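You operate a simulated robot arm through the tools that you are given. There is no shell and no other tool. Be economical: measure what you need, move in short steps, check, and stop when the job is done.

Carry out the task below with a simulated two-armed robot. There is one attempt and no reset: what you move stays moved.

## Task
Hold the slate drip pan on the top of the panel table steady with one hand and put the sanding block from the low shelf of the panel table in it with the other.
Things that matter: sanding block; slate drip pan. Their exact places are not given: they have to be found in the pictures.

The check looks at the end state, three seconds after you hand in, the way a careful person would. Anything else that was tipped, shoved, dropped, spilled or broken makes it a failure.

## Robot
Two 7-joint arms with three-finger grippers on one trunk, on a base that drives. Base frame: it is fixed to the floor where the robot stands at the start and does not move with it; the origin is under the middle of the robot, x ahead of it, y to its left, z up; the surface under the hand at the start is at about z = 860. Readings come in mm, degrees, newtons and seconds.
The left shoulder is at the start at [46, 154, 994], the right one opposite. With the tool pointing down near the work surface each hand reaches from about 100 to 620 mm from the robot's upright axis, wherever it stands, measured 20 degrees to its own side. Payload 2.69 kg a hand.
Tool frame (each hand has its own): the origin (TCP) lies between the finger pads and is the grasp point; the fingertips stand 29 mm ahead of it; z points along the fingers, y is the line along which they close. Largest opening 120 mm; the body of the gripper starts 78 mm behind the TCP.
Orientation is that of the tool frame in the base frame, as [roll, pitch, yaw] about the fixed x, y, z axes, in that order (R = Rz(yaw) Ry(pitch) Rx(roll)). With the fingers straight down and closing along the base's y, the tool's x points along the base's -x, its y along +y and its z along -z.

## Interface
- The arms move only by the tool servo_tool. It takes "left_commands", "right_commands" or both (then of equal length, played together; a hand with none holds still); each is text: rows parted by semicolons, each of 7 numbers parted by spaces: the shift along the tool's x, y, z in units of 150 mm (1.0 is 150 mm), then the turn, a rotation vector about the tool's x, y, z in units of 90 degrees (1.0 is 90 degrees), then the opening, from 0 (shut) to 1 (fully open). In form: tx ty tz rx ry rz gripper; .... A call has 1 to 8 rows; each row is the pose to reach, as a shift and turn from the pose commanded when the call began, along the tool's axes at that moment. A call with a number of a shift or a turn outside -1 to 1 is refused whole. Each row takes 0.2 s and may step no farther than 50 mm and 8.6 degrees from the row before; otherwise, or with a gripper value out of range, the whole call is refused. Where a pose cannot be reached the arm comes as near as it can. A force on the tool above 40 N (or 10 N above the force at the start of the call, whichever is more), or a blocked arm, ends the call early, and 0.2 s more pass. The fingers move at their own pace and stop on an object; they squeeze with about 24 N. The grip force told is the motor's: it shows also when the fingers shut on nothing. Time passes only in rows, and 0.2 s behind the last, so rows that repeat a pose let the fingers close. It gives the time, the measured TCP pose, the force on the tool (base axes), the opening and the grip force at its end, in the units of the frame above (readings bear some noise), with the torque about the TCP (base axes, N m) and any sound that the robot's microphone picked up.
- Cameras (640 x 400 px; columns grow to the right, rows downward): "scene" is now at [153.5, -45.4, 1173.7]; the picture's right is [-0.47, -0.88, 0.00], its down [-0.22, 0.12, -0.97] and it looks along [0.85, -0.46, -0.25] (base axes); focal length 214 px, centre (320, 200). "left" rides on the left gripper at [63, 0, -104] in its tool frame; the picture's right is [0.00, 1.00, 0.00], its down [-0.83, 0.00, -0.56] and it looks along [-0.56, 0.00, 0.83] (tool axes); focal length 275 px, centre (320, 200). "right" rides on the right gripper at [63, 0, -104] in its tool frame; the picture's right is [0.00, 1.00, 0.00], its down [-0.83, 0.00, -0.56] and it looks along [-0.56, 0.00, 0.83] (tool axes); focal length 275 px, centre (320, 200).
- capture(camera): a new picture of that camera. No time passes.
- lift_body(by): slides the trunk up (or, below 0, down) by that many mm; the arms and the scene camera ride with it, the base frame stays. It gives what a move gives, with no picture.
- base_move(legs): drives the robot by 1 to 6 legs, each [ahead, left, turn to the left] in mm, mm and degrees, along the robot's own axes; the way and the turn of a leg run together, so that a leg with both is an arc; at most 1500 mm and 180 degrees a leg. The arms and the cameras ride along, it lands a little off, and it stops where it bumps. It gives what a move gives.
- head_to(pan, tilt): turns the head with the scene camera to pan (to the left, within 80 degrees either way) and tilt (down, from -29 to 69), counted from straight ahead of the robot. It gives what a move gives.
- point_at(camera, pixels): for up to 12 pixels [column, row] of the newest picture of that camera ("zoom" is the newest enlarged one), the place [x, y, z] in the base frame of the surface seen there, good to about 3 mm. No time passes.
- enlarge(camera, box): a new picture of the part [left, top, right, bottom] of that camera's present view, enlarged. No time passes.
- job_done(): hands the job in; it is judged then, once.

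Work in short steps. Measure before you move; look again where a grasp or a placing could have gone wrong, and mend it. You have 80 turns and 70 pictures in all, those below and enlarged ones among them. Open the grippers and draw the arms clear of the work before you hand the job in, unless the task says otherwise; then end with one line.

The tools are called after "Request:" by a JSON object that holds its "fn" and its "kwargs". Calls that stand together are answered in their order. servo_tool: Moves the arms, as the interface text tells. Its arguments: {"type":"object","properties":{"left_commands":{"type":"string"},"right_commands":{"type":"string"}},"required":[]} The other tools are called the same way: lift_body (by) slides the trunk up or down; base_move (legs) drives the base; head_to (pan, tilt) turns the head that bears the scene camera; capture (camera) takes a picture; point_at (camera, pixels) gives the place of the surface under pixels of a picture; enlarge (camera, box) takes an enlarged picture of a part of a camera's view; job_done () hands the job in.

At the start:

```text
time: 0.0
left_tool_pos: [282.2, -14.2, 1142.6]
left_tcp_rot: [-179.9, 0.1, -179.7]
left_force: [32.1, -47.5, -17.1]
left_torque: [5.39, 2.2, 3.76]
left_finger_gap: 119.9
left_gripper_force: 0.1
right_tool_pos: [332.8, -428.9, 1085.8]
right_tcp_rot: [179.9, 0.0, -180.0]
right_force: [0.0, -0.6, 0.0]
right_torque: [0.02, -0.01, 0.0]
right_finger_gap: 119.9
right_gripper_force: 0.0
trunk travel left (down, up): [-364.0, 74.0]
robot x, y, heading: [-0.2, 1.6, 0.1]
head pan, tilt: [-34.0, 20.6]
```

scene: 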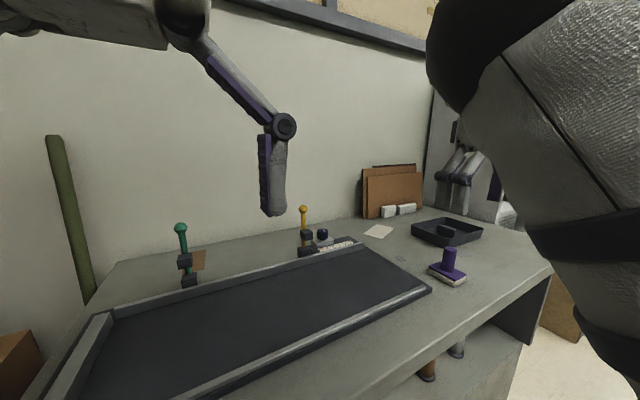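
right: 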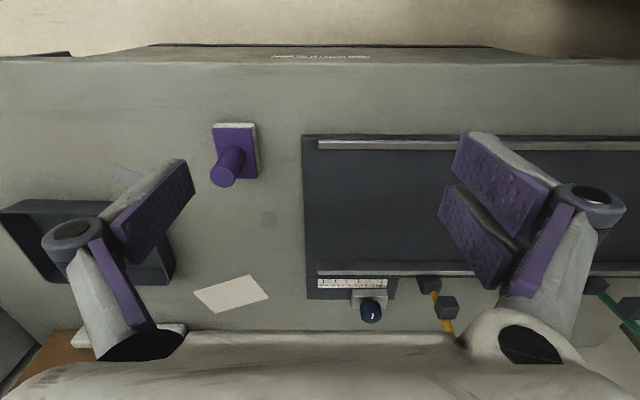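
left: 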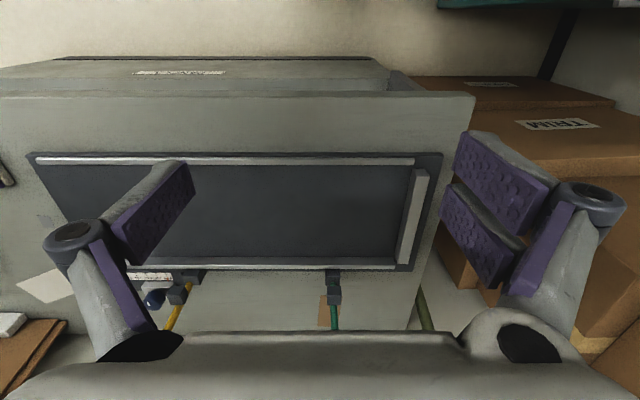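

The pictures show the pan at about (447,232) in the scene; the sanding block should be on the low shelf below. I also see a force on the left hand at the start. I take a fresh look around with the head.

Request:
{"fn": "point_at", "kwargs": {"camera": "scene", "pixels": [[447, 232], [450, 270], [415, 222], [480, 235], [440, 245], [425, 370], [272, 180], [90, 20], [530, 330], [460, 165], [540, 270], [380, 195]]}}

Request:
{"fn": "head_to", "kwargs": {"pan": -10, "tilt": 40}}

Request:
{"fn": "capture", "kwargs": {"camera": "scene"}}

```text
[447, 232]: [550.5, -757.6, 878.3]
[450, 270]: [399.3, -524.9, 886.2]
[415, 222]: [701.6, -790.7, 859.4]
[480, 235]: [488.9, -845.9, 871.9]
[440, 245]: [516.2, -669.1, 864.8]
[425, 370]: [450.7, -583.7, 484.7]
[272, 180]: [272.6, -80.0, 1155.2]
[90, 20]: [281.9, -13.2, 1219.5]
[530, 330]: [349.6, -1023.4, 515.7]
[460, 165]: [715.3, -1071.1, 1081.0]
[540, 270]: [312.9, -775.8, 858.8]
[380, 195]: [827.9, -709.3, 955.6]
```

```text
time: 0.9
left_tool_pos: [284.4, -13.0, 1141.1]
left_tcp_rot: [-179.9, 0.2, -179.4]
left_force: [63.7, 23.5, -25.9]
left_torque: [-3.04, 5.31, -2.76]
left_finger_gap: 120.1
left_gripper_force: 0.2
right_tool_pos: [331.7, -428.2, 1085.4]
right_tcp_rot: [180.0, -0.1, 179.9]
right_force: [-0.6, 0.4, 0.7]
right_torque: [0.03, -0.03, -0.01]
right_finger_gap: 120.0
right_gripper_force: 0.0
trunk travel left (down, up): [-364.0, 74.0]
robot x, y, heading: [-2.2, -2.0, 0.2]
head pan, tilt: [-10.0, 40.0]
```

```text
66 pictures are left
```

scene: 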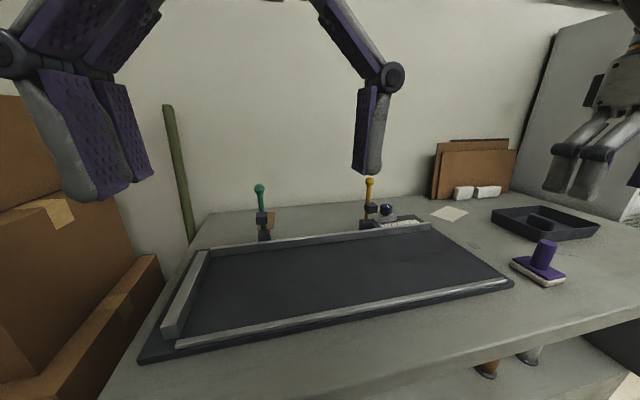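

The left hand hangs close before the head, and bears a force, perhaps touching its own arm/body. I move it slowly to the left (+y), fingers half closed stay open, to see if the load goes away.

Request:
{"fn": "servo_tool", "kwargs": {"left_commands": "0 0.15 0 0 0 0 1; 0 0.3 0 0 0 0 1; 0 0.45 0 0 0 0 1; 0 0.6 0 0 0 0 1; 0 0.8 0 0 0 0 1; 0 1 0 0 0 0 1"}}

Request:
{"fn": "capture", "kwargs": {"camera": "scene"}}

```text
time: 1.3
left_tool_pos: [289.8, -1.0, 1136.9]
left_tcp_rot: [-179.9, 0.4, -178.1]
left_force: [43.5, -10.5, -34.1]
left_torque: [0.96, 2.13, 0.55]
left_finger_gap: 119.8
left_gripper_force: 0.0
right_tool_pos: [332.1, -427.6, 1086.7]
right_tcp_rot: [180.0, 0.1, 179.9]
right_force: [0.7, -0.5, 0.9]
right_torque: [-0.01, 0.04, -0.02]
right_finger_gap: 120.0
right_gripper_force: 0.0
trunk travel left (down, up): [-364.0, 74.0]
robot x, y, heading: [-3.2, -0.3, 0.1]
head pan, tilt: [-10.0, 40.0]
stopped in row 1 (left hand): the force on the tool passed its limit at 85 N (the readings are from after the stop); the commanded pose is now the measured one
```

```text
65 pictures are left
```

scene: 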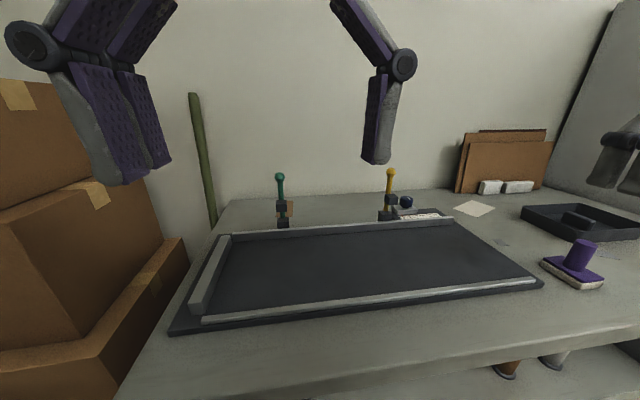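

Force pushes the hand toward +x, so it seems to rub against the head/body. I move it straight ahead (tool −x), away from the robot.

Request:
{"fn": "servo_tool", "kwargs": {"left_commands": "-0.15 0 0 0 0 0 1; -0.3 0 0 0 0 0 1; -0.45 0 0 0 0 0 1; -0.6 0 0 0 0 0 1"}}

```text
time: 2.3
left_tool_pos: [375.6, 1.3, 1141.7]
left_tcp_rot: [-179.7, 0.4, -178.7]
left_force: [-0.5, 0.4, 1.0]
left_torque: [-0.02, 0.03, 0.0]
left_finger_gap: 120.1
left_gripper_force: 0.0
right_tool_pos: [331.0, -428.3, 1086.5]
right_tcp_rot: [179.9, 0.0, 180.0]
right_force: [-0.5, -0.4, -0.1]
right_torque: [0.0, -0.03, -0.01]
right_finger_gap: 120.2
right_gripper_force: 0.0
trunk travel left (down, up): [-364.0, 74.0]
robot x, y, heading: [-1.2, 0.7, 0.1]
head pan, tilt: [-10.0, 40.0]
```

The left hand is free now. I back away and drive to the right to see under the table and the pan.

Request:
{"fn": "base_move", "kwargs": {"legs": [[-450, 0, 0], [0, -600, 0]]}}

Request:
{"fn": "head_to", "kwargs": {"pan": 0, "tilt": 30}}

Request:
{"fn": "lift_body", "kwargs": {"by": -300}}

Request:
{"fn": "capture", "kwargs": {"camera": "scene"}}

```text
time: 9.7
left_tool_pos: [-75.6, -603.3, 1139.7]
left_tcp_rot: [-179.8, 0.3, -178.6]
left_force: [0.7, -0.8, 0.1]
left_torque: [0.01, 0.04, 0.01]
left_finger_gap: 119.9
left_gripper_force: 0.1
right_tool_pos: [-121.2, -1031.5, 1086.2]
right_tcp_rot: [179.9, 0.0, -180.0]
right_force: [0.5, 0.1, 0.3]
right_torque: [0.0, 0.0, -0.02]
right_finger_gap: 120.2
right_gripper_force: 0.0
trunk travel left (down, up): [-364.0, 74.0]
robot x, y, heading: [-454.3, -600.3, -0.1]
head pan, tilt: [-10.0, 40.0]
```

```text
time: 10.4
left_tool_pos: [-74.8, -602.9, 1140.4]
left_tcp_rot: [-179.7, 0.3, -178.7]
left_force: [0.5, -0.4, 0.1]
left_torque: [-0.02, 0.01, 0.0]
left_finger_gap: 120.0
left_gripper_force: 0.1
right_tool_pos: [-120.0, -1032.3, 1087.3]
right_tcp_rot: [179.9, 0.0, 180.0]
right_force: [0.2, 0.4, -0.1]
right_torque: [-0.02, 0.0, 0.0]
right_finger_gap: 119.9
right_gripper_force: 0.0
trunk travel left (down, up): [-364.0, 74.0]
robot x, y, heading: [-450.3, -605.7, 0.1]
head pan, tilt: [0.0, 30.0]
```

```text
time: 13.4
left_tool_pos: [21.5, -603.1, 711.2]
left_tcp_rot: [180.0, -19.5, -178.6]
left_force: [0.1, -0.3, -0.2]
left_torque: [-0.04, -0.02, 0.02]
left_finger_gap: 119.9
left_gripper_force: 0.1
right_tool_pos: [-94.8, -1031.7, 763.0]
right_tcp_rot: [179.9, -4.0, 180.0]
right_force: [0.4, -0.2, 0.0]
right_torque: [0.01, -0.03, -0.02]
right_finger_gap: 120.1
right_gripper_force: 0.1
trunk travel left (down, up): [-64.0, 374.0]
robot x, y, heading: [-451.8, -604.1, 0.1]
head pan, tilt: [0.0, 30.0]
```

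```text
64 pictures are left
```

scene: 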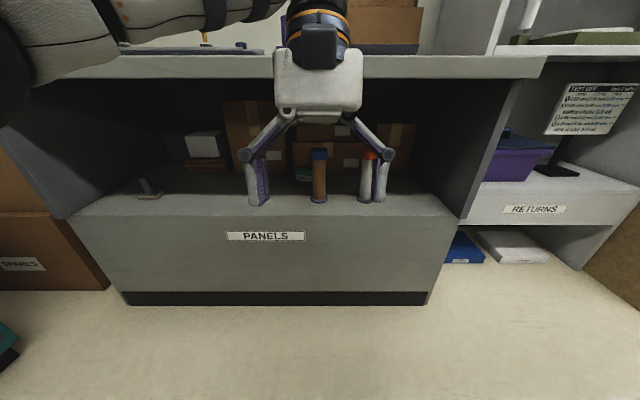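

The shelf is visible; a small object with a handle at (150,190) and two cylinders at (320,175),(367,175). I enlarge the shelf and measure.

Request:
{"fn": "enlarge", "kwargs": {"camera": "scene", "box": [80, 110, 280, 235]}}

Request:
{"fn": "point_at", "kwargs": {"camera": "zoom", "pixels": [[215, 260], [230, 275], [220, 240]]}}

Request:
{"fn": "point_at", "kwargs": {"camera": "scene", "pixels": [[150, 195], [145, 183], [210, 197], [200, 145], [320, 180], [268, 215], [268, 240], [110, 70], [480, 65], [535, 70], [100, 190], [445, 215]]}}

```text
3.20 times, centred on (180, 172) of scene
```

zoom: 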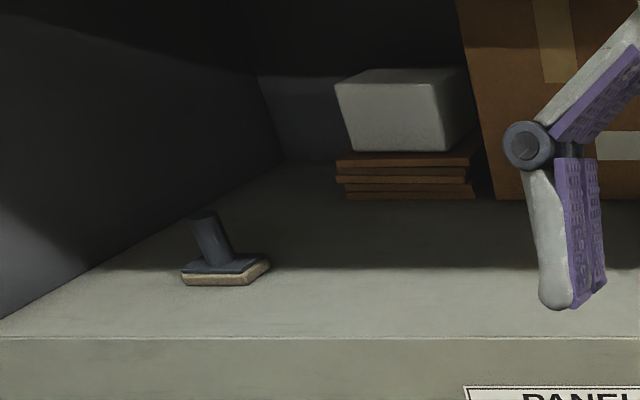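

```text
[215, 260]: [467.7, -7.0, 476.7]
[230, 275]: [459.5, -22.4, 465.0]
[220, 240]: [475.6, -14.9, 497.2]
```

```text
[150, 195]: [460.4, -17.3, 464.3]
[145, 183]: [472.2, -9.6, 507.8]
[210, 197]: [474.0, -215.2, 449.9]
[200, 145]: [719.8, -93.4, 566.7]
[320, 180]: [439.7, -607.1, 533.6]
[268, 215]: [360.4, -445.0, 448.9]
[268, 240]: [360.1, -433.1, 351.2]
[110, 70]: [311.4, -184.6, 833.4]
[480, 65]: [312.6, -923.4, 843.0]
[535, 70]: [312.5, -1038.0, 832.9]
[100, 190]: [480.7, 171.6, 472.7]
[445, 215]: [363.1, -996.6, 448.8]
```

The sanding block sits on the shelf at about (468,-15), shelf z=450, handle up to about z=515; shelf front x=360, table edge x=312. I drive left so that it lies before the left hand, staying back from the table.

Request:
{"fn": "base_move", "kwargs": {"legs": [[0, 415, 0]]}}

Request:
{"fn": "servo_tool", "kwargs": {"left_commands": "0.08 0.12 0.12 0 -0.09 0 1; 0.16 0.25 0.25 0 -0.18 0 1; 0.24 0.37 0.37 0 -0.27 0 1; 0.32 0.5 0.5 0 -0.36 0 1; 0.4 0.62 0.62 0 -0.45 0 1; 0.49 0.75 0.75 0 -0.54 0 1; 0.57 0.87 0.87 0 -0.63 0 1; 0.65 1 1 0 -0.717 0 1"}}

Request:
{"fn": "capture", "kwargs": {"camera": "scene"}}

```text
time: 17.1
left_tool_pos: [21.2, -188.5, 711.2]
left_tcp_rot: [-180.0, -19.6, -178.5]
left_force: [-0.2, 0.3, 0.0]
left_torque: [-0.01, -0.01, -0.04]
left_finger_gap: 119.9
left_gripper_force: 0.0
right_tool_pos: [-94.8, -618.0, 763.0]
right_tcp_rot: [180.0, -4.1, -179.9]
right_force: [-0.4, 0.5, 0.1]
right_torque: [-0.01, -0.01, -0.02]
right_finger_gap: 120.2
right_gripper_force: 0.0
trunk travel left (down, up): [-64.0, 374.0]
robot x, y, heading: [-448.8, -186.6, -0.1]
head pan, tilt: [0.0, 30.0]
```

```text
time: 19.0
left_tool_pos: [-34.8, -59.2, 677.0]
left_tcp_rot: [-170.4, 39.4, -156.6]
left_force: [-0.9, -0.8, 1.6]
left_torque: [0.02, -0.03, 0.04]
left_finger_gap: 120.0
left_gripper_force: 0.1
left hand out of reach, approached as far as the arm can: row 7, 8
right_tool_pos: [-95.6, -617.1, 763.4]
right_tcp_rot: [180.0, -3.9, 179.9]
right_force: [0.1, 0.4, -0.7]
right_torque: [0.01, 0.01, 0.01]
right_finger_gap: 119.9
right_gripper_force: 0.0
trunk travel left (down, up): [-64.0, 374.0]
robot x, y, heading: [-449.8, -188.9, 0.1]
head pan, tilt: [0.0, 30.0]
stopped in row 8 (left hand): the arm was blocked; the commanded pose is now the measured one
```

```text
62 pictures are left
```

scene: 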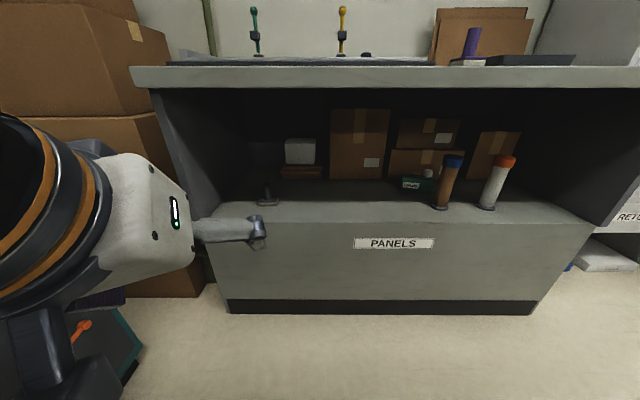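

The block is now at (268,195) and the arm was at its limit in close; reaching farther out should ease it. I straighten the yaw and go lower and ahead in free space before the shelf.

Request:
{"fn": "servo_tool", "kwargs": {"left_commands": "0.03 0.04 0.17 0.01 0.002 0.033 1; 0.06 0.08 0.33 0.02 0.003 0.066 1; 0.09 0.12 0.5 0.03 0.005 0.1 1; 0.116 0.16 0.67 0.04 0.007 0.133 1; 0.145 0.2 0.83 0.05 0.008 0.166 1; 0.174 0.239 1 0.06 0.01 0.199 1"}}

Request:
{"fn": "capture", "kwargs": {"camera": "scene"}}

```text
time: 20.4
left_tool_pos: [32.1, -18.4, 541.7]
left_tcp_rot: [179.9, 39.8, -179.9]
left_force: [-0.4, -0.2, 0.1]
left_torque: [0.0, -0.02, 0.01]
left_finger_gap: 119.8
left_gripper_force: 0.0
right_tool_pos: [-93.1, -617.0, 763.1]
right_tcp_rot: [-179.9, -3.9, 180.0]
right_force: [0.4, -0.3, 0.2]
right_torque: [0.02, 0.0, 0.02]
right_finger_gap: 119.9
right_gripper_force: 0.1
trunk travel left (down, up): [-64.0, 374.0]
robot x, y, heading: [-451.1, -187.4, -0.0]
head pan, tilt: [0.0, 30.0]
```

```text
61 pictures are left
```

scene: 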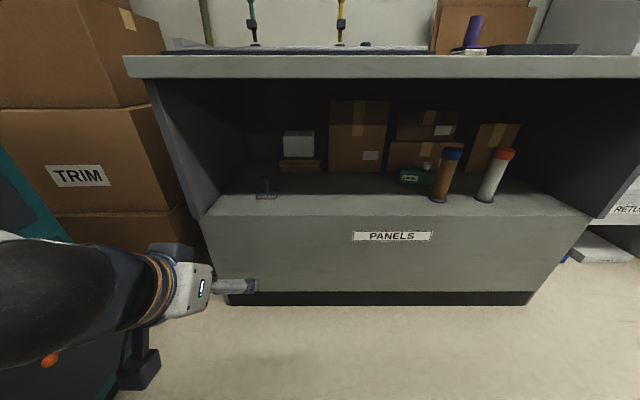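

Left hand is well posed. I draw the right hand back so that it clears the table edge on the drive, and measure the block closer.

Request:
{"fn": "servo_tool", "kwargs": {"right_commands": "0.2 0 0 0 0 0 1; 0.4 0 0 0 0 0 1; 0.6 0 0 0 0 0 1; 0.8 0 0 0 0 0 1; 1 0 0 0 0 0 1"}}

Request:
{"fn": "enlarge", "kwargs": {"camera": "scene", "box": [220, 160, 316, 220]}}

Request:
{"fn": "point_at", "kwargs": {"camera": "scene", "pixels": [[264, 186], [258, 197], [274, 197], [266, 197], [210, 190], [240, 190], [225, 140], [160, 62], [160, 75]]}}

```text
time: 21.6
left_tool_pos: [32.3, -19.0, 541.2]
left_tcp_rot: [180.0, 39.8, -179.8]
left_force: [0.3, 0.1, 0.2]
left_torque: [0.0, 0.0, 0.03]
left_finger_gap: 120.0
left_gripper_force: 0.2
right_tool_pos: [-245.1, -617.6, 774.3]
right_tcp_rot: [-180.0, -3.9, 180.0]
right_force: [-0.4, -0.2, -0.8]
right_torque: [0.0, -0.04, -0.01]
right_finger_gap: 120.0
right_gripper_force: 0.1
trunk travel left (down, up): [-64.0, 374.0]
robot x, y, heading: [-449.5, -191.5, 0.1]
head pan, tilt: [0.0, 30.0]
```

```text
6.67 times, centred on (268, 190) of scene
```

zoom: 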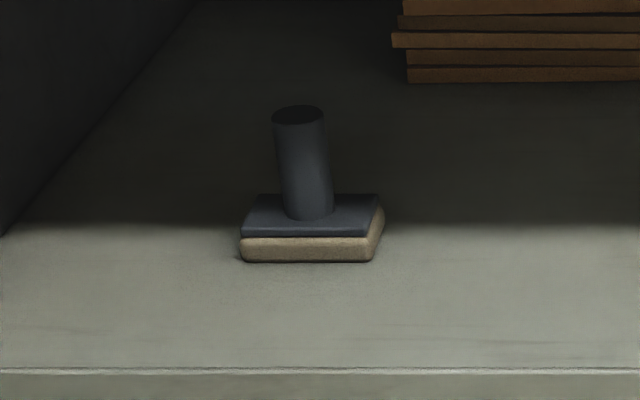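

```text
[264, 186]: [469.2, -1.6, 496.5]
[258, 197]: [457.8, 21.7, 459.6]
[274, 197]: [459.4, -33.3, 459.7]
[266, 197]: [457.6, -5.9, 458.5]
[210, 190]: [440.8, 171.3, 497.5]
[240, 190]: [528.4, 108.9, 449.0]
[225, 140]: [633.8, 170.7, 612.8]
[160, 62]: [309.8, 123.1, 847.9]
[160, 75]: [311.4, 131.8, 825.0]
```

The block: pad front x≈458, handle near (482,-3). I measure the handle's top and pad's surfaces in the zoom, then drive ahead most of the way.

Request:
{"fn": "point_at", "kwargs": {"camera": "zoom", "pixels": [[298, 113], [298, 130], [280, 160], [325, 160], [305, 200], [300, 228], [250, 230], [250, 202], [370, 202], [365, 230], [300, 260]]}}

Request:
{"fn": "base_move", "kwargs": {"legs": [[350, 0, 0]]}}

Request:
{"fn": "capture", "kwargs": {"camera": "left"}}

Request:
{"fn": "capture", "kwargs": {"camera": "scene"}}

```text
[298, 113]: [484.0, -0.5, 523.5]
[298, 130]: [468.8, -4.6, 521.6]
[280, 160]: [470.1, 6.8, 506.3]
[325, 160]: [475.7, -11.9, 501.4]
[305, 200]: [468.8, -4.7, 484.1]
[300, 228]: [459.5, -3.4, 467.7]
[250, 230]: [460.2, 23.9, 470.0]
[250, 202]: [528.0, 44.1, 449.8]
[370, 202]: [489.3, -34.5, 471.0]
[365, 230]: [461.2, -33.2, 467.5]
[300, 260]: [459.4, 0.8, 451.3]
```

```text
time: 23.9
left_tool_pos: [380.7, -17.6, 541.2]
left_tcp_rot: [179.9, 39.9, -179.7]
left_force: [-0.2, 0.2, -0.8]
left_torque: [-0.03, 0.0, 0.02]
left_finger_gap: 119.7
left_gripper_force: 0.0
right_tool_pos: [104.5, -617.5, 773.6]
right_tcp_rot: [-180.0, -4.0, 180.0]
right_force: [-0.3, -0.3, -0.1]
right_torque: [-0.05, -0.04, 0.01]
right_finger_gap: 120.0
right_gripper_force: 0.0
trunk travel left (down, up): [-64.0, 374.0]
robot x, y, heading: [-99.6, -190.6, 0.2]
head pan, tilt: [0.0, 30.0]
```

```text
59 pictures are left
```

left: 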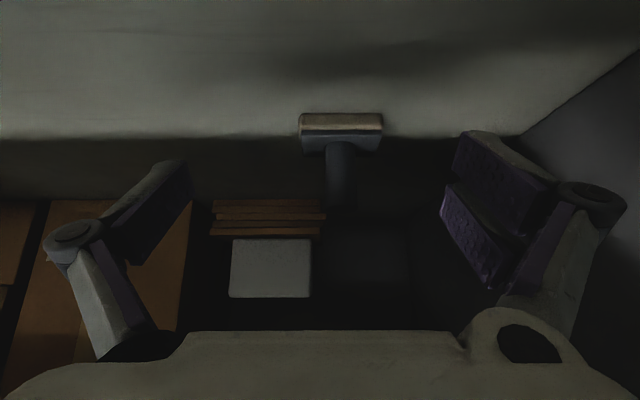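

```text
58 pictures are left
```

scene: 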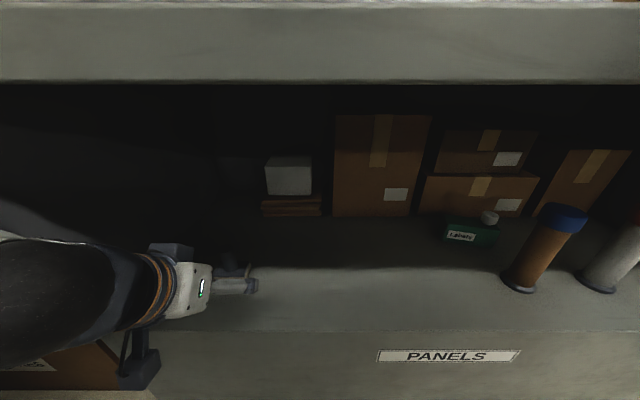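

The handle axis is about (483,-3.5), z 472–524. Everything is open around it; I advance the open fingers round the handle with TCP to (482,-3.5,508).

Request:
{"fn": "servo_tool", "kwargs": {"left_commands": "-0.07 0.05 0.1 0 0 0 1; -0.15 0.095 0.22 0 0 0 1; -0.22 0.095 0.35 0 0 0 1; -0.3 0.095 0.48 0 0 0 1; -0.375 0.095 0.601 0 0 0 1"}}

Request:
{"fn": "capture", "kwargs": {"camera": "left"}}

```text
time: 25.1
left_tool_pos: [481.1, -4.0, 507.8]
left_tcp_rot: [179.8, 39.9, -179.7]
left_force: [1.1, 0.3, 0.2]
left_torque: [-0.02, -0.01, 0.02]
left_finger_gap: 120.0
left_gripper_force: 0.2
right_tool_pos: [105.3, -617.3, 773.4]
right_tcp_rot: [-180.0, -3.9, -179.9]
right_force: [0.4, -0.6, -0.5]
right_torque: [-0.02, 0.03, 0.02]
right_finger_gap: 119.9
right_gripper_force: 0.1
trunk travel left (down, up): [-64.0, 374.0]
robot x, y, heading: [-98.8, -188.3, -0.0]
head pan, tilt: [0.0, 30.0]
```

```text
57 pictures are left
```

left: 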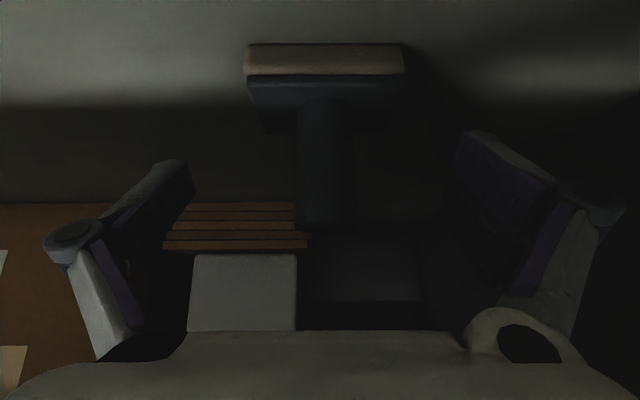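

The handle (320,100–225) lies centred between the fingers. I close.

Request:
{"fn": "servo_tool", "kwargs": {"left_commands": "0 0 0 0 0 0 0.5; 0 0 0 0 0 0 0.15; 0 0 0 0 0 0 0; 0 0 0 0 0 0 0; 0 0 0 0 0 0 0"}}

Request:
{"fn": "capture", "kwargs": {"camera": "left"}}

```text
time: 26.3
left_tool_pos: [481.3, -3.7, 508.4]
left_tcp_rot: [179.9, 39.8, -179.7]
left_force: [-0.6, 3.5, 3.7]
left_torque: [0.27, -0.03, 0.01]
left_finger_gap: 25.0
left_gripper_force: 24.0
right_tool_pos: [104.8, -617.3, 773.2]
right_tcp_rot: [-179.9, -4.0, 180.0]
right_force: [0.6, 0.1, -0.3]
right_torque: [0.0, 0.01, 0.0]
right_finger_gap: 120.2
right_gripper_force: 0.0
trunk travel left (down, up): [-64.0, 374.0]
robot x, y, heading: [-104.5, -194.9, -0.1]
head pan, tilt: [0.0, 30.0]
```

```text
56 pictures are left
```

left: 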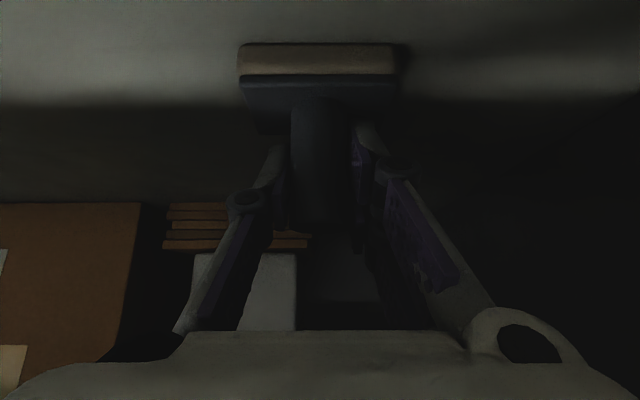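

Gripped at 25 mm. I lift straight up 60 mm.

Request:
{"fn": "servo_tool", "kwargs": {"left_commands": "-0.04 0 -0.05 0 0 0 0; -0.1 0 -0.12 0 0 0 0; -0.18 0 -0.21 0 0 0 0; -0.257 0 -0.306 0 0 0 0; -0.257 0 -0.306 0 0 0 0"}}

Request:
{"fn": "capture", "kwargs": {"camera": "left"}}

```text
time: 27.5
left_tool_pos: [482.1, -4.7, 569.4]
left_tcp_rot: [179.9, 39.9, -179.7]
left_force: [-0.4, -0.3, -0.8]
left_torque: [0.0, 0.02, 0.0]
left_finger_gap: 24.4
left_gripper_force: 23.8
right_tool_pos: [106.4, -617.5, 773.4]
right_tcp_rot: [-180.0, -4.0, 180.0]
right_force: [0.3, -0.7, 0.7]
right_torque: [-0.02, -0.02, -0.02]
right_finger_gap: 120.2
right_gripper_force: 0.0
trunk travel left (down, up): [-64.0, 374.0]
robot x, y, heading: [-101.6, -186.5, 0.3]
head pan, tilt: [0.0, 30.0]
```

```text
55 pictures are left
```

left: 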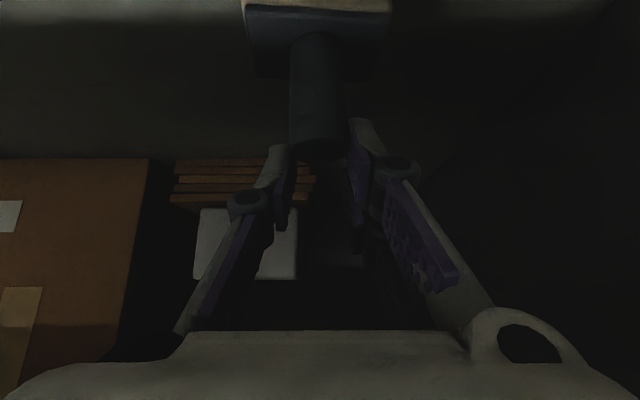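

The handle's end moved from row 225 to 155, so the block may have slipped. I measure where it is now.

Request:
{"fn": "point_at", "kwargs": {"camera": "left", "pixels": [[318, 60], [318, 100], [318, 140], [270, 20], [370, 20], [318, 5], [275, 65], [370, 65]]}}

Request:
{"fn": "enlarge", "kwargs": {"camera": "scene", "box": [160, 200, 320, 300]}}

```text
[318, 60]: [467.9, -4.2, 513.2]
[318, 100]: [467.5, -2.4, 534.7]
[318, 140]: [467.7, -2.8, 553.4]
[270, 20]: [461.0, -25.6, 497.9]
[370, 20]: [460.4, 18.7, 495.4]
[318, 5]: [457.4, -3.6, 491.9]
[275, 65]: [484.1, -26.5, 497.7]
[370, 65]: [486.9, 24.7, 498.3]
```

```text
4.00 times, centred on (240, 250) of scene
```

zoom: 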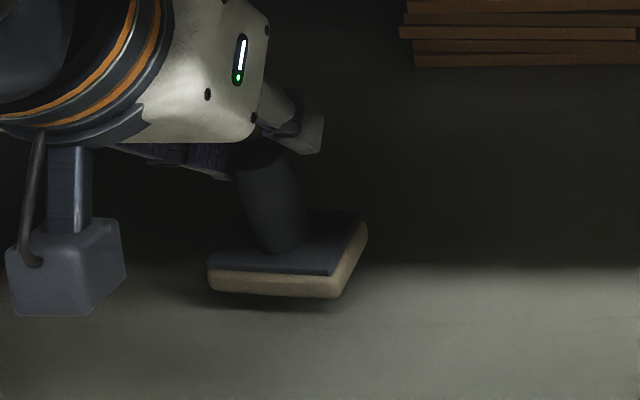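

The block hangs only by the handle's end: it slipped 34 mm. I lower 27 mm until it stands on the shelf again, then open.

Request:
{"fn": "servo_tool", "kwargs": {"left_commands": "0.03 0 0.035 0 0 0 0; 0.06 0 0.07 0 0 0 0; 0.09 0 0.107 0 0 0 0; 0.113 0 0.135 0 0 0 0; 0.113 0 0.135 0 0 0 0"}}

Request:
{"fn": "capture", "kwargs": {"camera": "left"}}

Request:
{"fn": "point_at", "kwargs": {"camera": "left", "pixels": [[318, 60], [318, 100], [318, 140], [270, 20], [370, 20], [275, 65], [370, 65]]}}

```text
time: 28.7
left_tool_pos: [482.6, -3.9, 543.2]
left_tcp_rot: [179.9, 39.9, -179.8]
left_force: [-0.5, -0.4, 6.3]
left_torque: [0.23, 0.19, 0.02]
left_finger_gap: 24.2
left_gripper_force: 24.0
right_tool_pos: [104.2, -618.4, 773.8]
right_tcp_rot: [179.9, -4.1, 180.0]
right_force: [0.3, -0.8, 0.5]
right_torque: [0.04, 0.02, 0.03]
right_finger_gap: 119.6
right_gripper_force: 0.1
trunk travel left (down, up): [-64.0, 374.0]
robot x, y, heading: [-100.8, -190.8, -0.2]
head pan, tilt: [0.0, 30.0]
```

```text
53 pictures are left
```

left: 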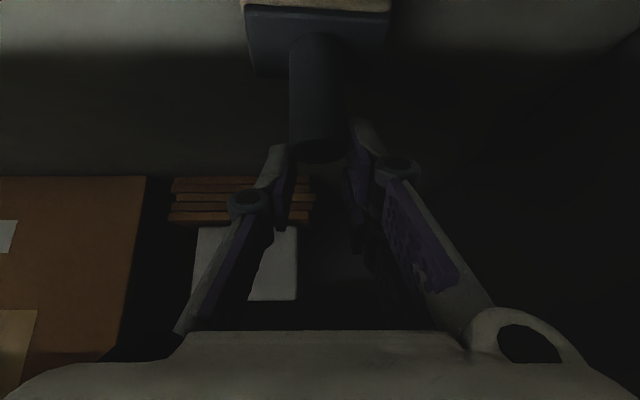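

```text
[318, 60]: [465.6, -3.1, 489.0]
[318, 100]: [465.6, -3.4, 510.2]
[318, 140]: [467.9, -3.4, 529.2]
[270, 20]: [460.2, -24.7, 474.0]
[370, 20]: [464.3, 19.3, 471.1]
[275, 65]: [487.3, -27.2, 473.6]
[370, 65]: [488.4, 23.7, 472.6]
```

It stands on the shelf again. I open, go down to z 505 for a deeper hold and close with more settling time.

Request:
{"fn": "servo_tool", "kwargs": {"left_commands": "0 0 0 0 0 0 0.4; 0 0 0 0 0 0 0.5; 0.055 0 0.065 0 0 0 0.5; 0.11 0 0.13 0 0 0 0.5; 0.161 0 0.192 0 0 0 0.5; 0.161 0 0.192 0 0 0 0; 0.161 0 0.192 0 0 0 0; 0.161 0 0.192 0 0 0 0"}}

Request:
{"fn": "servo_tool", "kwargs": {"left_commands": "0 0 0 0 0 0 0; -0.01 0 -0.012 0 0 0 0; -0.02 0 -0.024 0 0 0 0; -0.03 0 -0.036 0 0 0 0; -0.045 0 -0.054 0 0 0 0; -0.065 0 -0.077 0 0 0 0; -0.086 0 -0.102 0 0 0 0; -0.086 0 -0.102 0 0 0 0"}}

Request:
{"fn": "capture", "kwargs": {"camera": "left"}}

```text
time: 30.5
left_tool_pos: [480.8, -5.7, 507.4]
left_tcp_rot: [180.0, 40.3, -179.9]
left_force: [1.3, -10.1, 24.6]
left_torque: [0.17, -0.68, -0.27]
left_finger_gap: 24.7
left_gripper_force: 24.0
right_tool_pos: [104.3, -617.4, 773.6]
right_tcp_rot: [179.9, -4.0, 179.9]
right_force: [-0.8, 0.2, -0.5]
right_torque: [-0.05, 0.01, -0.02]
right_finger_gap: 120.2
right_gripper_force: 0.0
trunk travel left (down, up): [-64.0, 374.0]
robot x, y, heading: [-108.0, -189.1, 0.1]
head pan, tilt: [0.0, 30.0]
```

```text
time: 32.3
left_tool_pos: [481.8, -4.1, 524.7]
left_tcp_rot: [179.9, 40.0, -179.7]
left_force: [0.1, 0.9, -0.4]
left_torque: [-0.01, 0.01, 0.01]
left_finger_gap: 24.7
left_gripper_force: 23.5
right_tool_pos: [105.0, -617.0, 774.7]
right_tcp_rot: [-180.0, -4.0, 180.0]
right_force: [0.5, -1.1, -0.1]
right_torque: [0.02, -0.02, -0.01]
right_finger_gap: 120.2
right_gripper_force: 0.1
trunk travel left (down, up): [-64.0, 374.0]
robot x, y, heading: [-101.5, -191.1, 0.3]
head pan, tilt: [0.0, 30.0]
```

```text
52 pictures are left
```

left: 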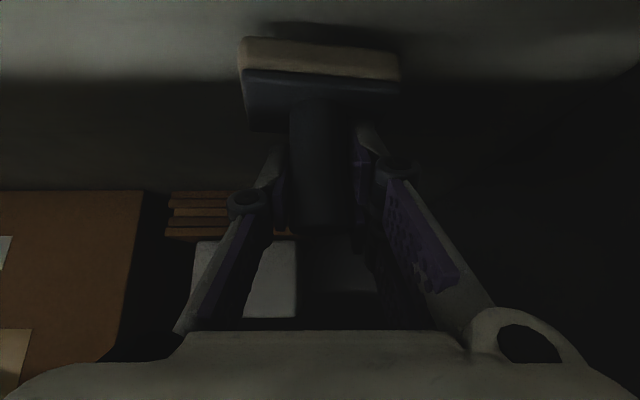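

Now the handle is held deep (rows 90–230) and the pad is off the shelf, slightly skewed. I go on lifting slowly.

Request:
{"fn": "servo_tool", "kwargs": {"left_commands": "-0.02 0 -0.024 0 0 0 0; -0.04 0 -0.048 0 0 0 0; -0.06 0 -0.072 0 0 0 0; -0.08 0 -0.096 0 0 0 0; -0.11 0 -0.131 0 0 0 0; -0.14 0 -0.167 0 0 0 0; -0.17 0 -0.203 0 0 0 0; -0.17 0 -0.203 0 0 0 0"}}

Request:
{"fn": "capture", "kwargs": {"camera": "left"}}

```text
time: 34.1
left_tool_pos: [481.2, -3.9, 564.2]
left_tcp_rot: [179.9, 40.0, -179.6]
left_force: [-0.6, 0.9, -0.9]
left_torque: [0.02, 0.02, 0.04]
left_finger_gap: 24.6
left_gripper_force: 23.5
right_tool_pos: [104.4, -618.3, 773.9]
right_tcp_rot: [-180.0, -3.9, -179.9]
right_force: [-0.4, 0.0, 0.3]
right_torque: [0.02, -0.01, 0.01]
right_finger_gap: 120.2
right_gripper_force: 0.0
trunk travel left (down, up): [-64.0, 374.0]
robot x, y, heading: [-101.3, -188.9, -0.0]
head pan, tilt: [0.0, 30.0]
```

```text
51 pictures are left
```

left: 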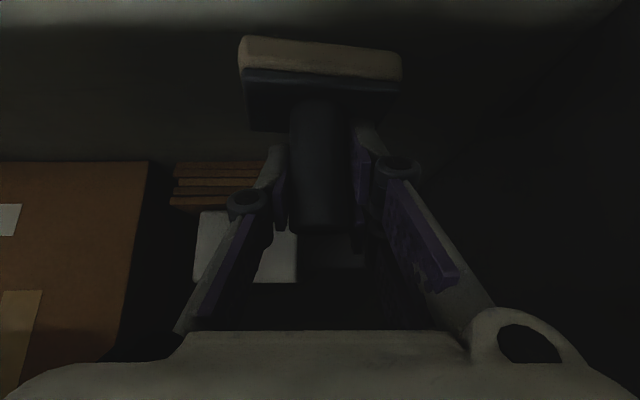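

No slip this time. I back the robot out from under the table.

Request:
{"fn": "base_move", "kwargs": {"legs": [[-100, 0, 0], [-250, 0, 0]]}}

Request:
{"fn": "capture", "kwargs": {"camera": "left"}}

Request:
{"fn": "capture", "kwargs": {"camera": "scene"}}

```text
time: 36.6
left_tool_pos: [133.4, -4.4, 563.0]
left_tcp_rot: [179.9, 40.0, -179.7]
left_force: [-0.5, 0.0, -0.1]
left_torque: [0.02, 0.0, 0.0]
left_finger_gap: 24.5
left_gripper_force: 24.4
right_tool_pos: [-245.6, -617.2, 774.8]
right_tcp_rot: [-179.9, -4.0, 179.9]
right_force: [0.5, 0.1, 0.6]
right_torque: [0.01, -0.05, 0.01]
right_finger_gap: 120.0
right_gripper_force: 0.0
trunk travel left (down, up): [-64.0, 374.0]
robot x, y, heading: [-449.5, -191.0, -0.3]
head pan, tilt: [0.0, 30.0]
```

```text
50 pictures are left
```

left: 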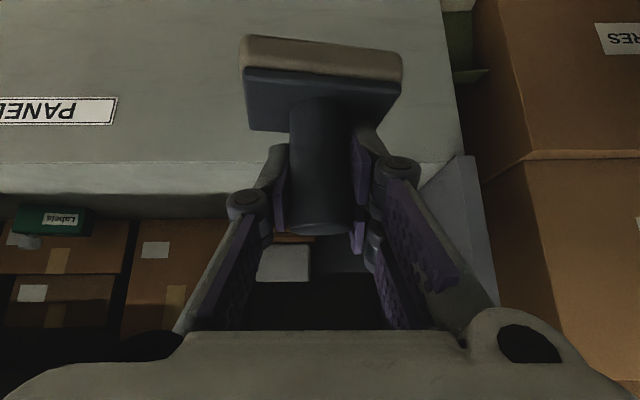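

```text
49 pictures are left
```

scene: 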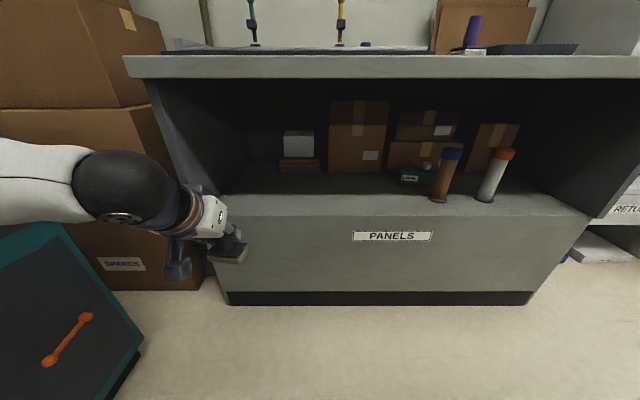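

The block is out and firmly held. I raise the trunk in two steps and drive right toward the pan, still behind the table edge.

Request:
{"fn": "lift_body", "kwargs": {"by": 150}}

Request:
{"fn": "lift_body", "kwargs": {"by": 210}}

Request:
{"fn": "base_move", "kwargs": {"legs": [[0, -420, 0]]}}

Request:
{"fn": "head_to", "kwargs": {"pan": -10, "tilt": 20}}

Request:
{"fn": "capture", "kwargs": {"camera": "scene"}}

Request:
{"fn": "capture", "kwargs": {"camera": "left"}}

```text
time: 38.4
left_tool_pos: [132.1, -4.1, 713.2]
left_tcp_rot: [180.0, 39.9, -179.9]
left_force: [0.3, -0.1, -0.5]
left_torque: [-0.02, -0.02, 0.01]
left_finger_gap: 24.7
left_gripper_force: 23.9
right_tool_pos: [-245.0, -617.8, 922.8]
right_tcp_rot: [-179.9, -4.1, 179.9]
right_force: [0.4, -0.6, 0.7]
right_torque: [0.0, 0.0, 0.0]
right_finger_gap: 119.9
right_gripper_force: 0.1
trunk travel left (down, up): [-214.0, 224.0]
robot x, y, heading: [-454.3, -189.6, 0.0]
head pan, tilt: [0.0, 30.0]
```

```text
time: 40.6
left_tool_pos: [132.5, -4.7, 923.0]
left_tcp_rot: [179.9, 39.8, -179.8]
left_force: [0.8, -0.4, -0.4]
left_torque: [-0.01, -0.02, -0.02]
left_finger_gap: 24.6
left_gripper_force: 24.0
right_tool_pos: [-245.4, -617.5, 1133.3]
right_tcp_rot: [179.9, -4.1, 179.9]
right_force: [0.0, 0.3, -0.7]
right_torque: [0.01, -0.02, 0.0]
right_finger_gap: 119.9
right_gripper_force: 0.0
trunk travel left (down, up): [-424.0, 14.0]
robot x, y, heading: [-453.8, -186.7, -0.1]
head pan, tilt: [0.0, 30.0]
```

```text
time: 44.4
left_tool_pos: [133.1, -424.4, 924.3]
left_tcp_rot: [180.0, 39.9, -179.7]
left_force: [0.6, 0.2, -1.4]
left_torque: [0.01, 0.02, 0.01]
left_finger_gap: 24.3
left_gripper_force: 23.6
right_tool_pos: [-243.6, -1037.0, 1134.7]
right_tcp_rot: [-180.0, -4.0, -180.0]
right_force: [0.5, -0.2, 0.8]
right_torque: [0.0, 0.01, -0.03]
right_finger_gap: 119.9
right_gripper_force: 0.0
trunk travel left (down, up): [-424.0, 14.0]
robot x, y, heading: [-452.4, -607.7, 0.1]
head pan, tilt: [0.0, 30.0]
```

```text
time: 45.1
left_tool_pos: [131.5, -423.0, 924.4]
left_tcp_rot: [179.9, 39.9, -179.7]
left_force: [-0.5, -0.1, -1.1]
left_torque: [0.01, 0.02, 0.0]
left_finger_gap: 24.4
left_gripper_force: 23.8
right_tool_pos: [-244.9, -1037.7, 1132.8]
right_tcp_rot: [-179.9, -4.0, 180.0]
right_force: [-0.1, 0.3, 0.6]
right_torque: [0.02, 0.0, -0.02]
right_finger_gap: 120.0
right_gripper_force: 0.0
trunk travel left (down, up): [-424.0, 14.0]
robot x, y, heading: [-452.6, -608.5, 0.4]
head pan, tilt: [-10.0, 20.0]
```

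```text
48 pictures are left
```

scene: 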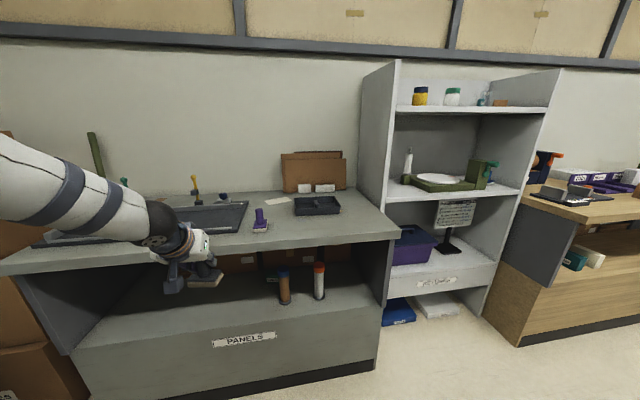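

```text
47 pictures are left
```

left: 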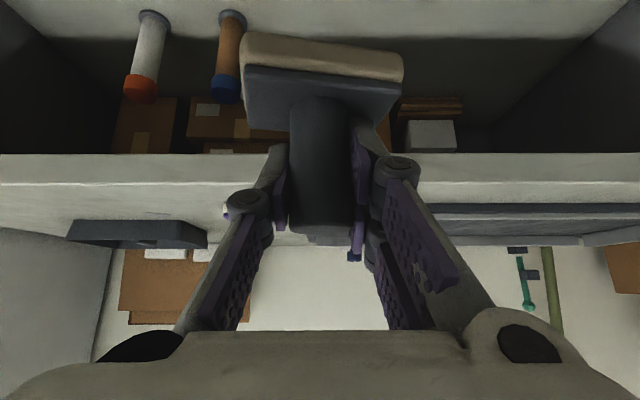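

The pan is at (318,205) in the scene with the purple-handled tool left of it. I enlarge and measure it.

Request:
{"fn": "enlarge", "kwargs": {"camera": "scene", "box": [240, 170, 368, 250]}}

Request:
{"fn": "point_at", "kwargs": {"camera": "zoom", "pixels": [[265, 145], [280, 225], [510, 215], [470, 135], [390, 218], [390, 190], [370, 165], [370, 150], [430, 180], [320, 190], [100, 200], [110, 285]]}}

```text
5.00 times, centred on (304, 210) of scene
```

zoom: 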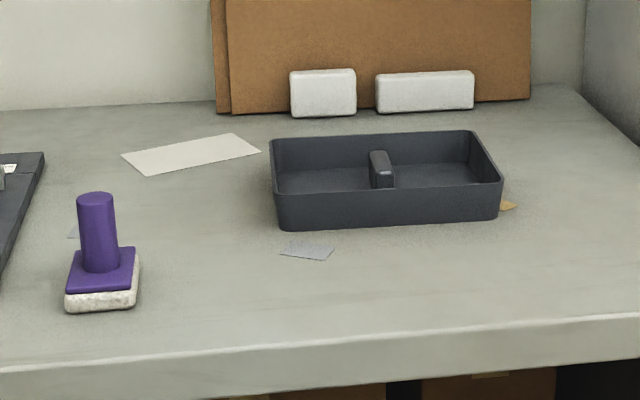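

```text
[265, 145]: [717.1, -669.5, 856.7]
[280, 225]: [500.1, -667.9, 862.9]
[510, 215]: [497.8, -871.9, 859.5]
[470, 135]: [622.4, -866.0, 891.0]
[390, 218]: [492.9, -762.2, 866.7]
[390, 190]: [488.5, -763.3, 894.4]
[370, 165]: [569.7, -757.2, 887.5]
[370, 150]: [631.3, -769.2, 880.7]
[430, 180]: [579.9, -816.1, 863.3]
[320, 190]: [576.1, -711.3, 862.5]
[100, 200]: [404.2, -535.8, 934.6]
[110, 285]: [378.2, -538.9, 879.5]
```

The pan spans x≈490–625, y≈-668…-868, rim z≈896, floor z≈863, with a ridge in the middle at y≈-760. The block will go into the left half near (557,-711). I bring the left hand in and up before driving closer.

Request:
{"fn": "servo_tool", "kwargs": {"left_commands": "0.02 -0.06 -0.07 0 0 0 0; 0.06 -0.18 -0.22 0 0 0 0; 0.1 -0.31 -0.37 0 0 0 0; 0.14 -0.44 -0.52 0 0 0 0; 0.18 -0.57 -0.67 0 0 0 0; 0.22 -0.69 -0.82 0 0 0 0; 0.25 -0.78 -0.92 0 0 0 0; 0.267 -0.827 -0.97 0 0 0 0"}}

Request:
{"fn": "capture", "kwargs": {"camera": "left"}}

```text
time: 46.9
left_tool_pos: [8.8, -547.6, 1011.2]
left_tcp_rot: [179.9, 39.8, -179.7]
left_force: [0.5, 0.4, -0.9]
left_torque: [0.0, 0.01, -0.01]
left_finger_gap: 24.6
left_gripper_force: 24.0
right_tool_pos: [-245.8, -1038.1, 1133.2]
right_tcp_rot: [180.0, -4.0, 179.9]
right_force: [-0.1, -0.3, 0.4]
right_torque: [0.0, 0.01, -0.01]
right_finger_gap: 120.1
right_gripper_force: 0.0
trunk travel left (down, up): [-424.0, 14.0]
robot x, y, heading: [-451.3, -608.7, 0.0]
head pan, tilt: [-10.0, 20.0]
```

```text
45 pictures are left
```

left: 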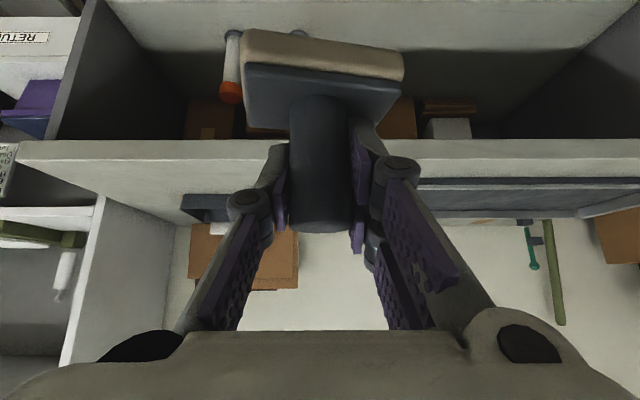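

Held, tilted a little. I drive right 112 and ahead 400, hands high over the table.

Request:
{"fn": "base_move", "kwargs": {"legs": [[0, -112, 0], [400, 0, 0]]}}

Request:
{"fn": "head_to", "kwargs": {"pan": -15, "tilt": 40}}

Request:
{"fn": "capture", "kwargs": {"camera": "scene"}}

Request:
{"fn": "capture", "kwargs": {"camera": "right"}}

```text
time: 50.6
left_tool_pos: [408.1, -659.9, 1011.2]
left_tcp_rot: [179.9, 40.0, -179.6]
left_force: [0.2, -0.1, -0.3]
left_torque: [-0.04, -0.02, -0.03]
left_finger_gap: 24.3
left_gripper_force: 24.0
right_tool_pos: [156.3, -1148.6, 1133.8]
right_tcp_rot: [180.0, -4.0, -179.9]
right_force: [-0.5, 0.4, -0.2]
right_torque: [0.0, -0.01, -0.03]
right_finger_gap: 119.8
right_gripper_force: 0.0
trunk travel left (down, up): [-424.0, 14.0]
robot x, y, heading: [-53.8, -719.9, 0.2]
head pan, tilt: [-10.0, 20.0]
```

```text
time: 51.4
left_tool_pos: [409.1, -659.0, 1010.3]
left_tcp_rot: [179.8, 40.0, -179.5]
left_force: [-0.3, 0.0, -1.0]
left_torque: [0.03, 0.02, 0.02]
left_finger_gap: 24.5
left_gripper_force: 24.5
right_tool_pos: [156.7, -1148.9, 1134.0]
right_tcp_rot: [-180.0, -4.0, -180.0]
right_force: [-0.2, -0.2, 0.5]
right_torque: [0.04, 0.0, -0.02]
right_finger_gap: 119.8
right_gripper_force: 0.1
trunk travel left (down, up): [-424.0, 14.0]
robot x, y, heading: [-54.9, -723.3, 0.2]
head pan, tilt: [-15.0, 40.0]
```

```text
44 pictures are left
```

scene: 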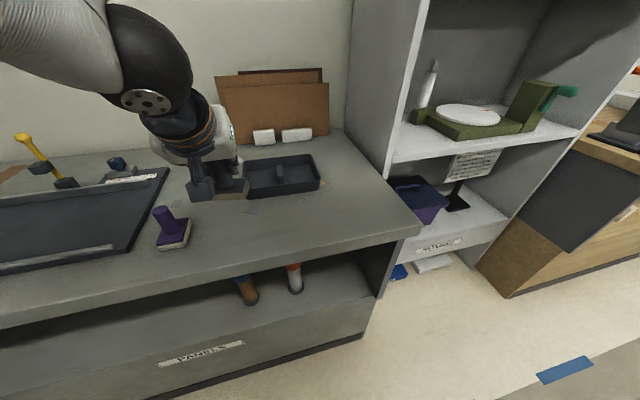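

```text
43 pictures are left
```

right: 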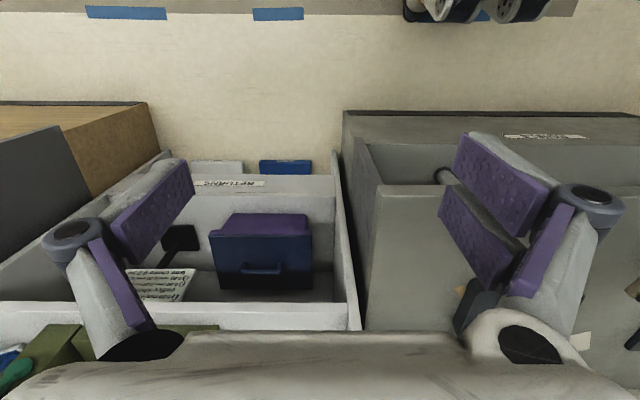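

The tall shelf unit stands right of the table; I measure its nearest edge and the pan walls from this view.

Request:
{"fn": "point_at", "kwargs": {"camera": "scene", "pixels": [[388, 170], [410, 40], [352, 100], [395, 155], [320, 180], [316, 158], [303, 182], [250, 163], [281, 172], [280, 188], [298, 165], [232, 190]]}}

Request:
{"fn": "servo_tool", "kwargs": {"right_commands": "0 0.15 0 0 0 0 1; 0 0.35 0 0 0 0 1; 0 0.6 0 0 0 0 1; 0 0.8 0 0 0 0 1; 0 1 0 0 0 0 1"}}

```text
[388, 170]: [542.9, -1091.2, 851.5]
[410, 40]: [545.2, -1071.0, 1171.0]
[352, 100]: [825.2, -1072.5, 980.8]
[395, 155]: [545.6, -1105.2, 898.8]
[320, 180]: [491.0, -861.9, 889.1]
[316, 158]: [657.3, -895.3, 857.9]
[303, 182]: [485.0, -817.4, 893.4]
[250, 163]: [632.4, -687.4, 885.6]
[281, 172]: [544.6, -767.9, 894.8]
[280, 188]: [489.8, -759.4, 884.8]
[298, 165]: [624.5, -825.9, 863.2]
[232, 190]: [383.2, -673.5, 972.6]
```

```text
time: 52.6
left_tool_pos: [410.2, -659.0, 1011.2]
left_tcp_rot: [179.8, 39.9, -179.5]
left_force: [1.0, 0.0, -1.7]
left_torque: [-0.02, 0.0, -0.04]
left_finger_gap: 24.1
left_gripper_force: 24.0
right_tool_pos: [196.5, -1078.2, 1147.4]
right_tcp_rot: [179.5, -4.1, -180.0]
right_force: [0.7, -0.9, 0.3]
right_torque: [-0.01, 0.02, 0.01]
right_finger_gap: 120.1
right_gripper_force: 0.1
right hand out of reach, approached as far as the arm can: row 3, 4, 5
trunk travel left (down, up): [-424.0, 14.0]
robot x, y, heading: [-53.2, -715.9, 0.2]
head pan, tilt: [-15.0, 40.0]
```

Close in, the right arm can't go farther left; I go ahead first, then left (the unit's front edge is at x≈543).

Request:
{"fn": "servo_tool", "kwargs": {"right_commands": "-0.2 0 0 0 0 0 1; -0.45 0 0 0 0 0 1; -0.7 0.15 0 0 0 0 1; -0.85 0.35 0 0 0 0 1; -1 0.55 0 0 0 0 1; -1 0.75 0 0 0 0 1; -1 0.9 0 0 0 0 1; -1 1 0 0 0 0 1"}}

Request:
{"fn": "capture", "kwargs": {"camera": "scene"}}

Request:
{"fn": "capture", "kwargs": {"camera": "right"}}

```text
time: 54.4
left_tool_pos: [408.7, -658.5, 1010.9]
left_tcp_rot: [180.0, 39.9, -179.6]
left_force: [-1.6, 0.3, -0.5]
left_torque: [0.0, -0.02, -0.03]
left_finger_gap: 24.5
left_gripper_force: 23.9
right_tool_pos: [347.4, -926.1, 1138.2]
right_tcp_rot: [-180.0, -4.1, 180.0]
right_force: [-0.2, 1.0, -0.4]
right_torque: [-0.02, 0.0, -0.01]
right_finger_gap: 119.9
right_gripper_force: 0.1
trunk travel left (down, up): [-424.0, 14.0]
robot x, y, heading: [-52.3, -724.7, -0.1]
head pan, tilt: [-15.0, 40.0]
```

```text
42 pictures are left
```

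scene: 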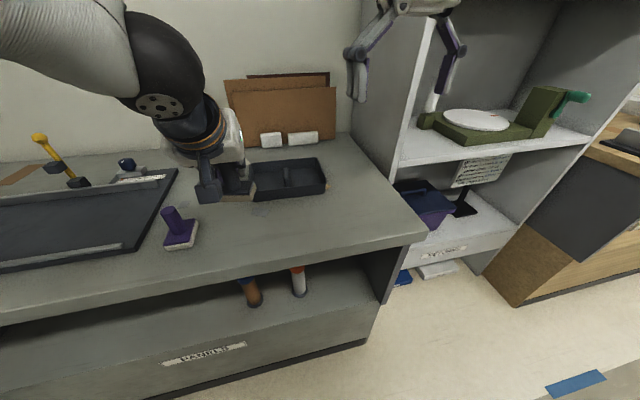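

```text
41 pictures are left
```

right: 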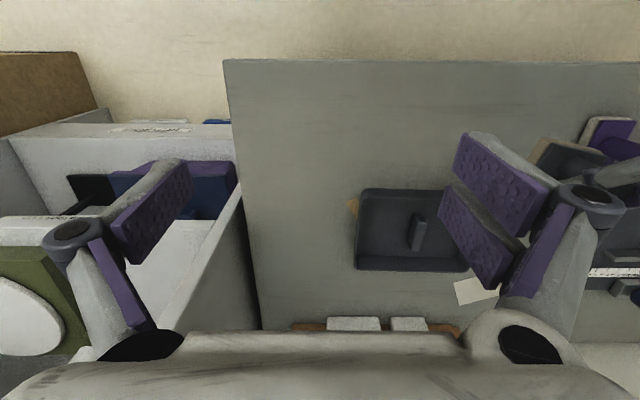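

The right camera sees the pan (357–470, 188–270). I measure its right wall and ridge.

Request:
{"fn": "enlarge", "kwargs": {"camera": "right", "box": [336, 170, 496, 270]}}

Request:
{"fn": "point_at", "kwargs": {"camera": "right", "pixels": [[359, 210], [358, 235], [364, 192], [358, 267], [362, 230], [413, 230], [420, 215], [411, 247], [390, 235], [400, 190], [440, 190], [400, 268]]}}

```text
4.00 times, centred on (416, 220) of right
```

zoom: 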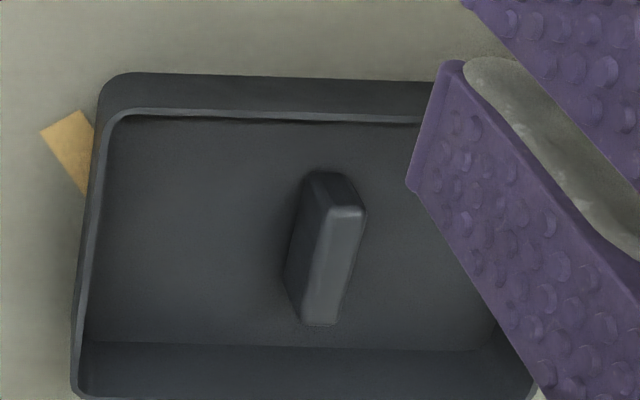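

```text
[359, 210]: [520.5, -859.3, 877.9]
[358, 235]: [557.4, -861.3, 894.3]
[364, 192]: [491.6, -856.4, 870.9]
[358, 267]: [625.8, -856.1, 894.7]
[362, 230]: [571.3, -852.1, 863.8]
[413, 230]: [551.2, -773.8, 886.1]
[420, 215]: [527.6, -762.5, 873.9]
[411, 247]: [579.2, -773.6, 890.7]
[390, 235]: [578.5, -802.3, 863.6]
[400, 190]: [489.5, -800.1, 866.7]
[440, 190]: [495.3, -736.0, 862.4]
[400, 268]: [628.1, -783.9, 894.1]
```

The pan's right wall is at y≈-860 with rim z≈895; I'll hold that wall at x≈575. I drive 100 ahead.

Request:
{"fn": "base_move", "kwargs": {"legs": [[100, 0, 0]]}}

Request:
{"fn": "capture", "kwargs": {"camera": "right"}}

```text
time: 55.5
left_tool_pos: [508.0, -658.7, 1010.2]
left_tcp_rot: [179.8, 39.9, -179.5]
left_force: [0.4, -0.5, -1.3]
left_torque: [-0.02, 0.03, 0.0]
left_finger_gap: 24.4
left_gripper_force: 24.1
right_tool_pos: [445.5, -924.7, 1137.9]
right_tcp_rot: [-180.0, -4.0, -179.8]
right_force: [-0.1, -0.7, -0.1]
right_torque: [0.03, 0.07, -0.01]
right_finger_gap: 120.0
right_gripper_force: 0.1
trunk travel left (down, up): [-424.0, 14.0]
robot x, y, heading: [46.4, -720.5, 0.5]
head pan, tilt: [-15.0, 40.0]
```

```text
39 pictures are left
```

right: 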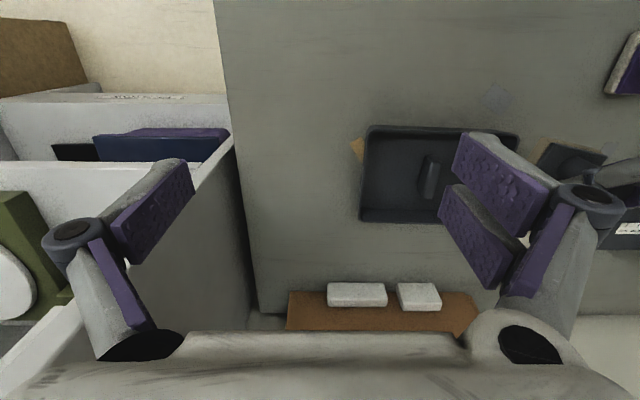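

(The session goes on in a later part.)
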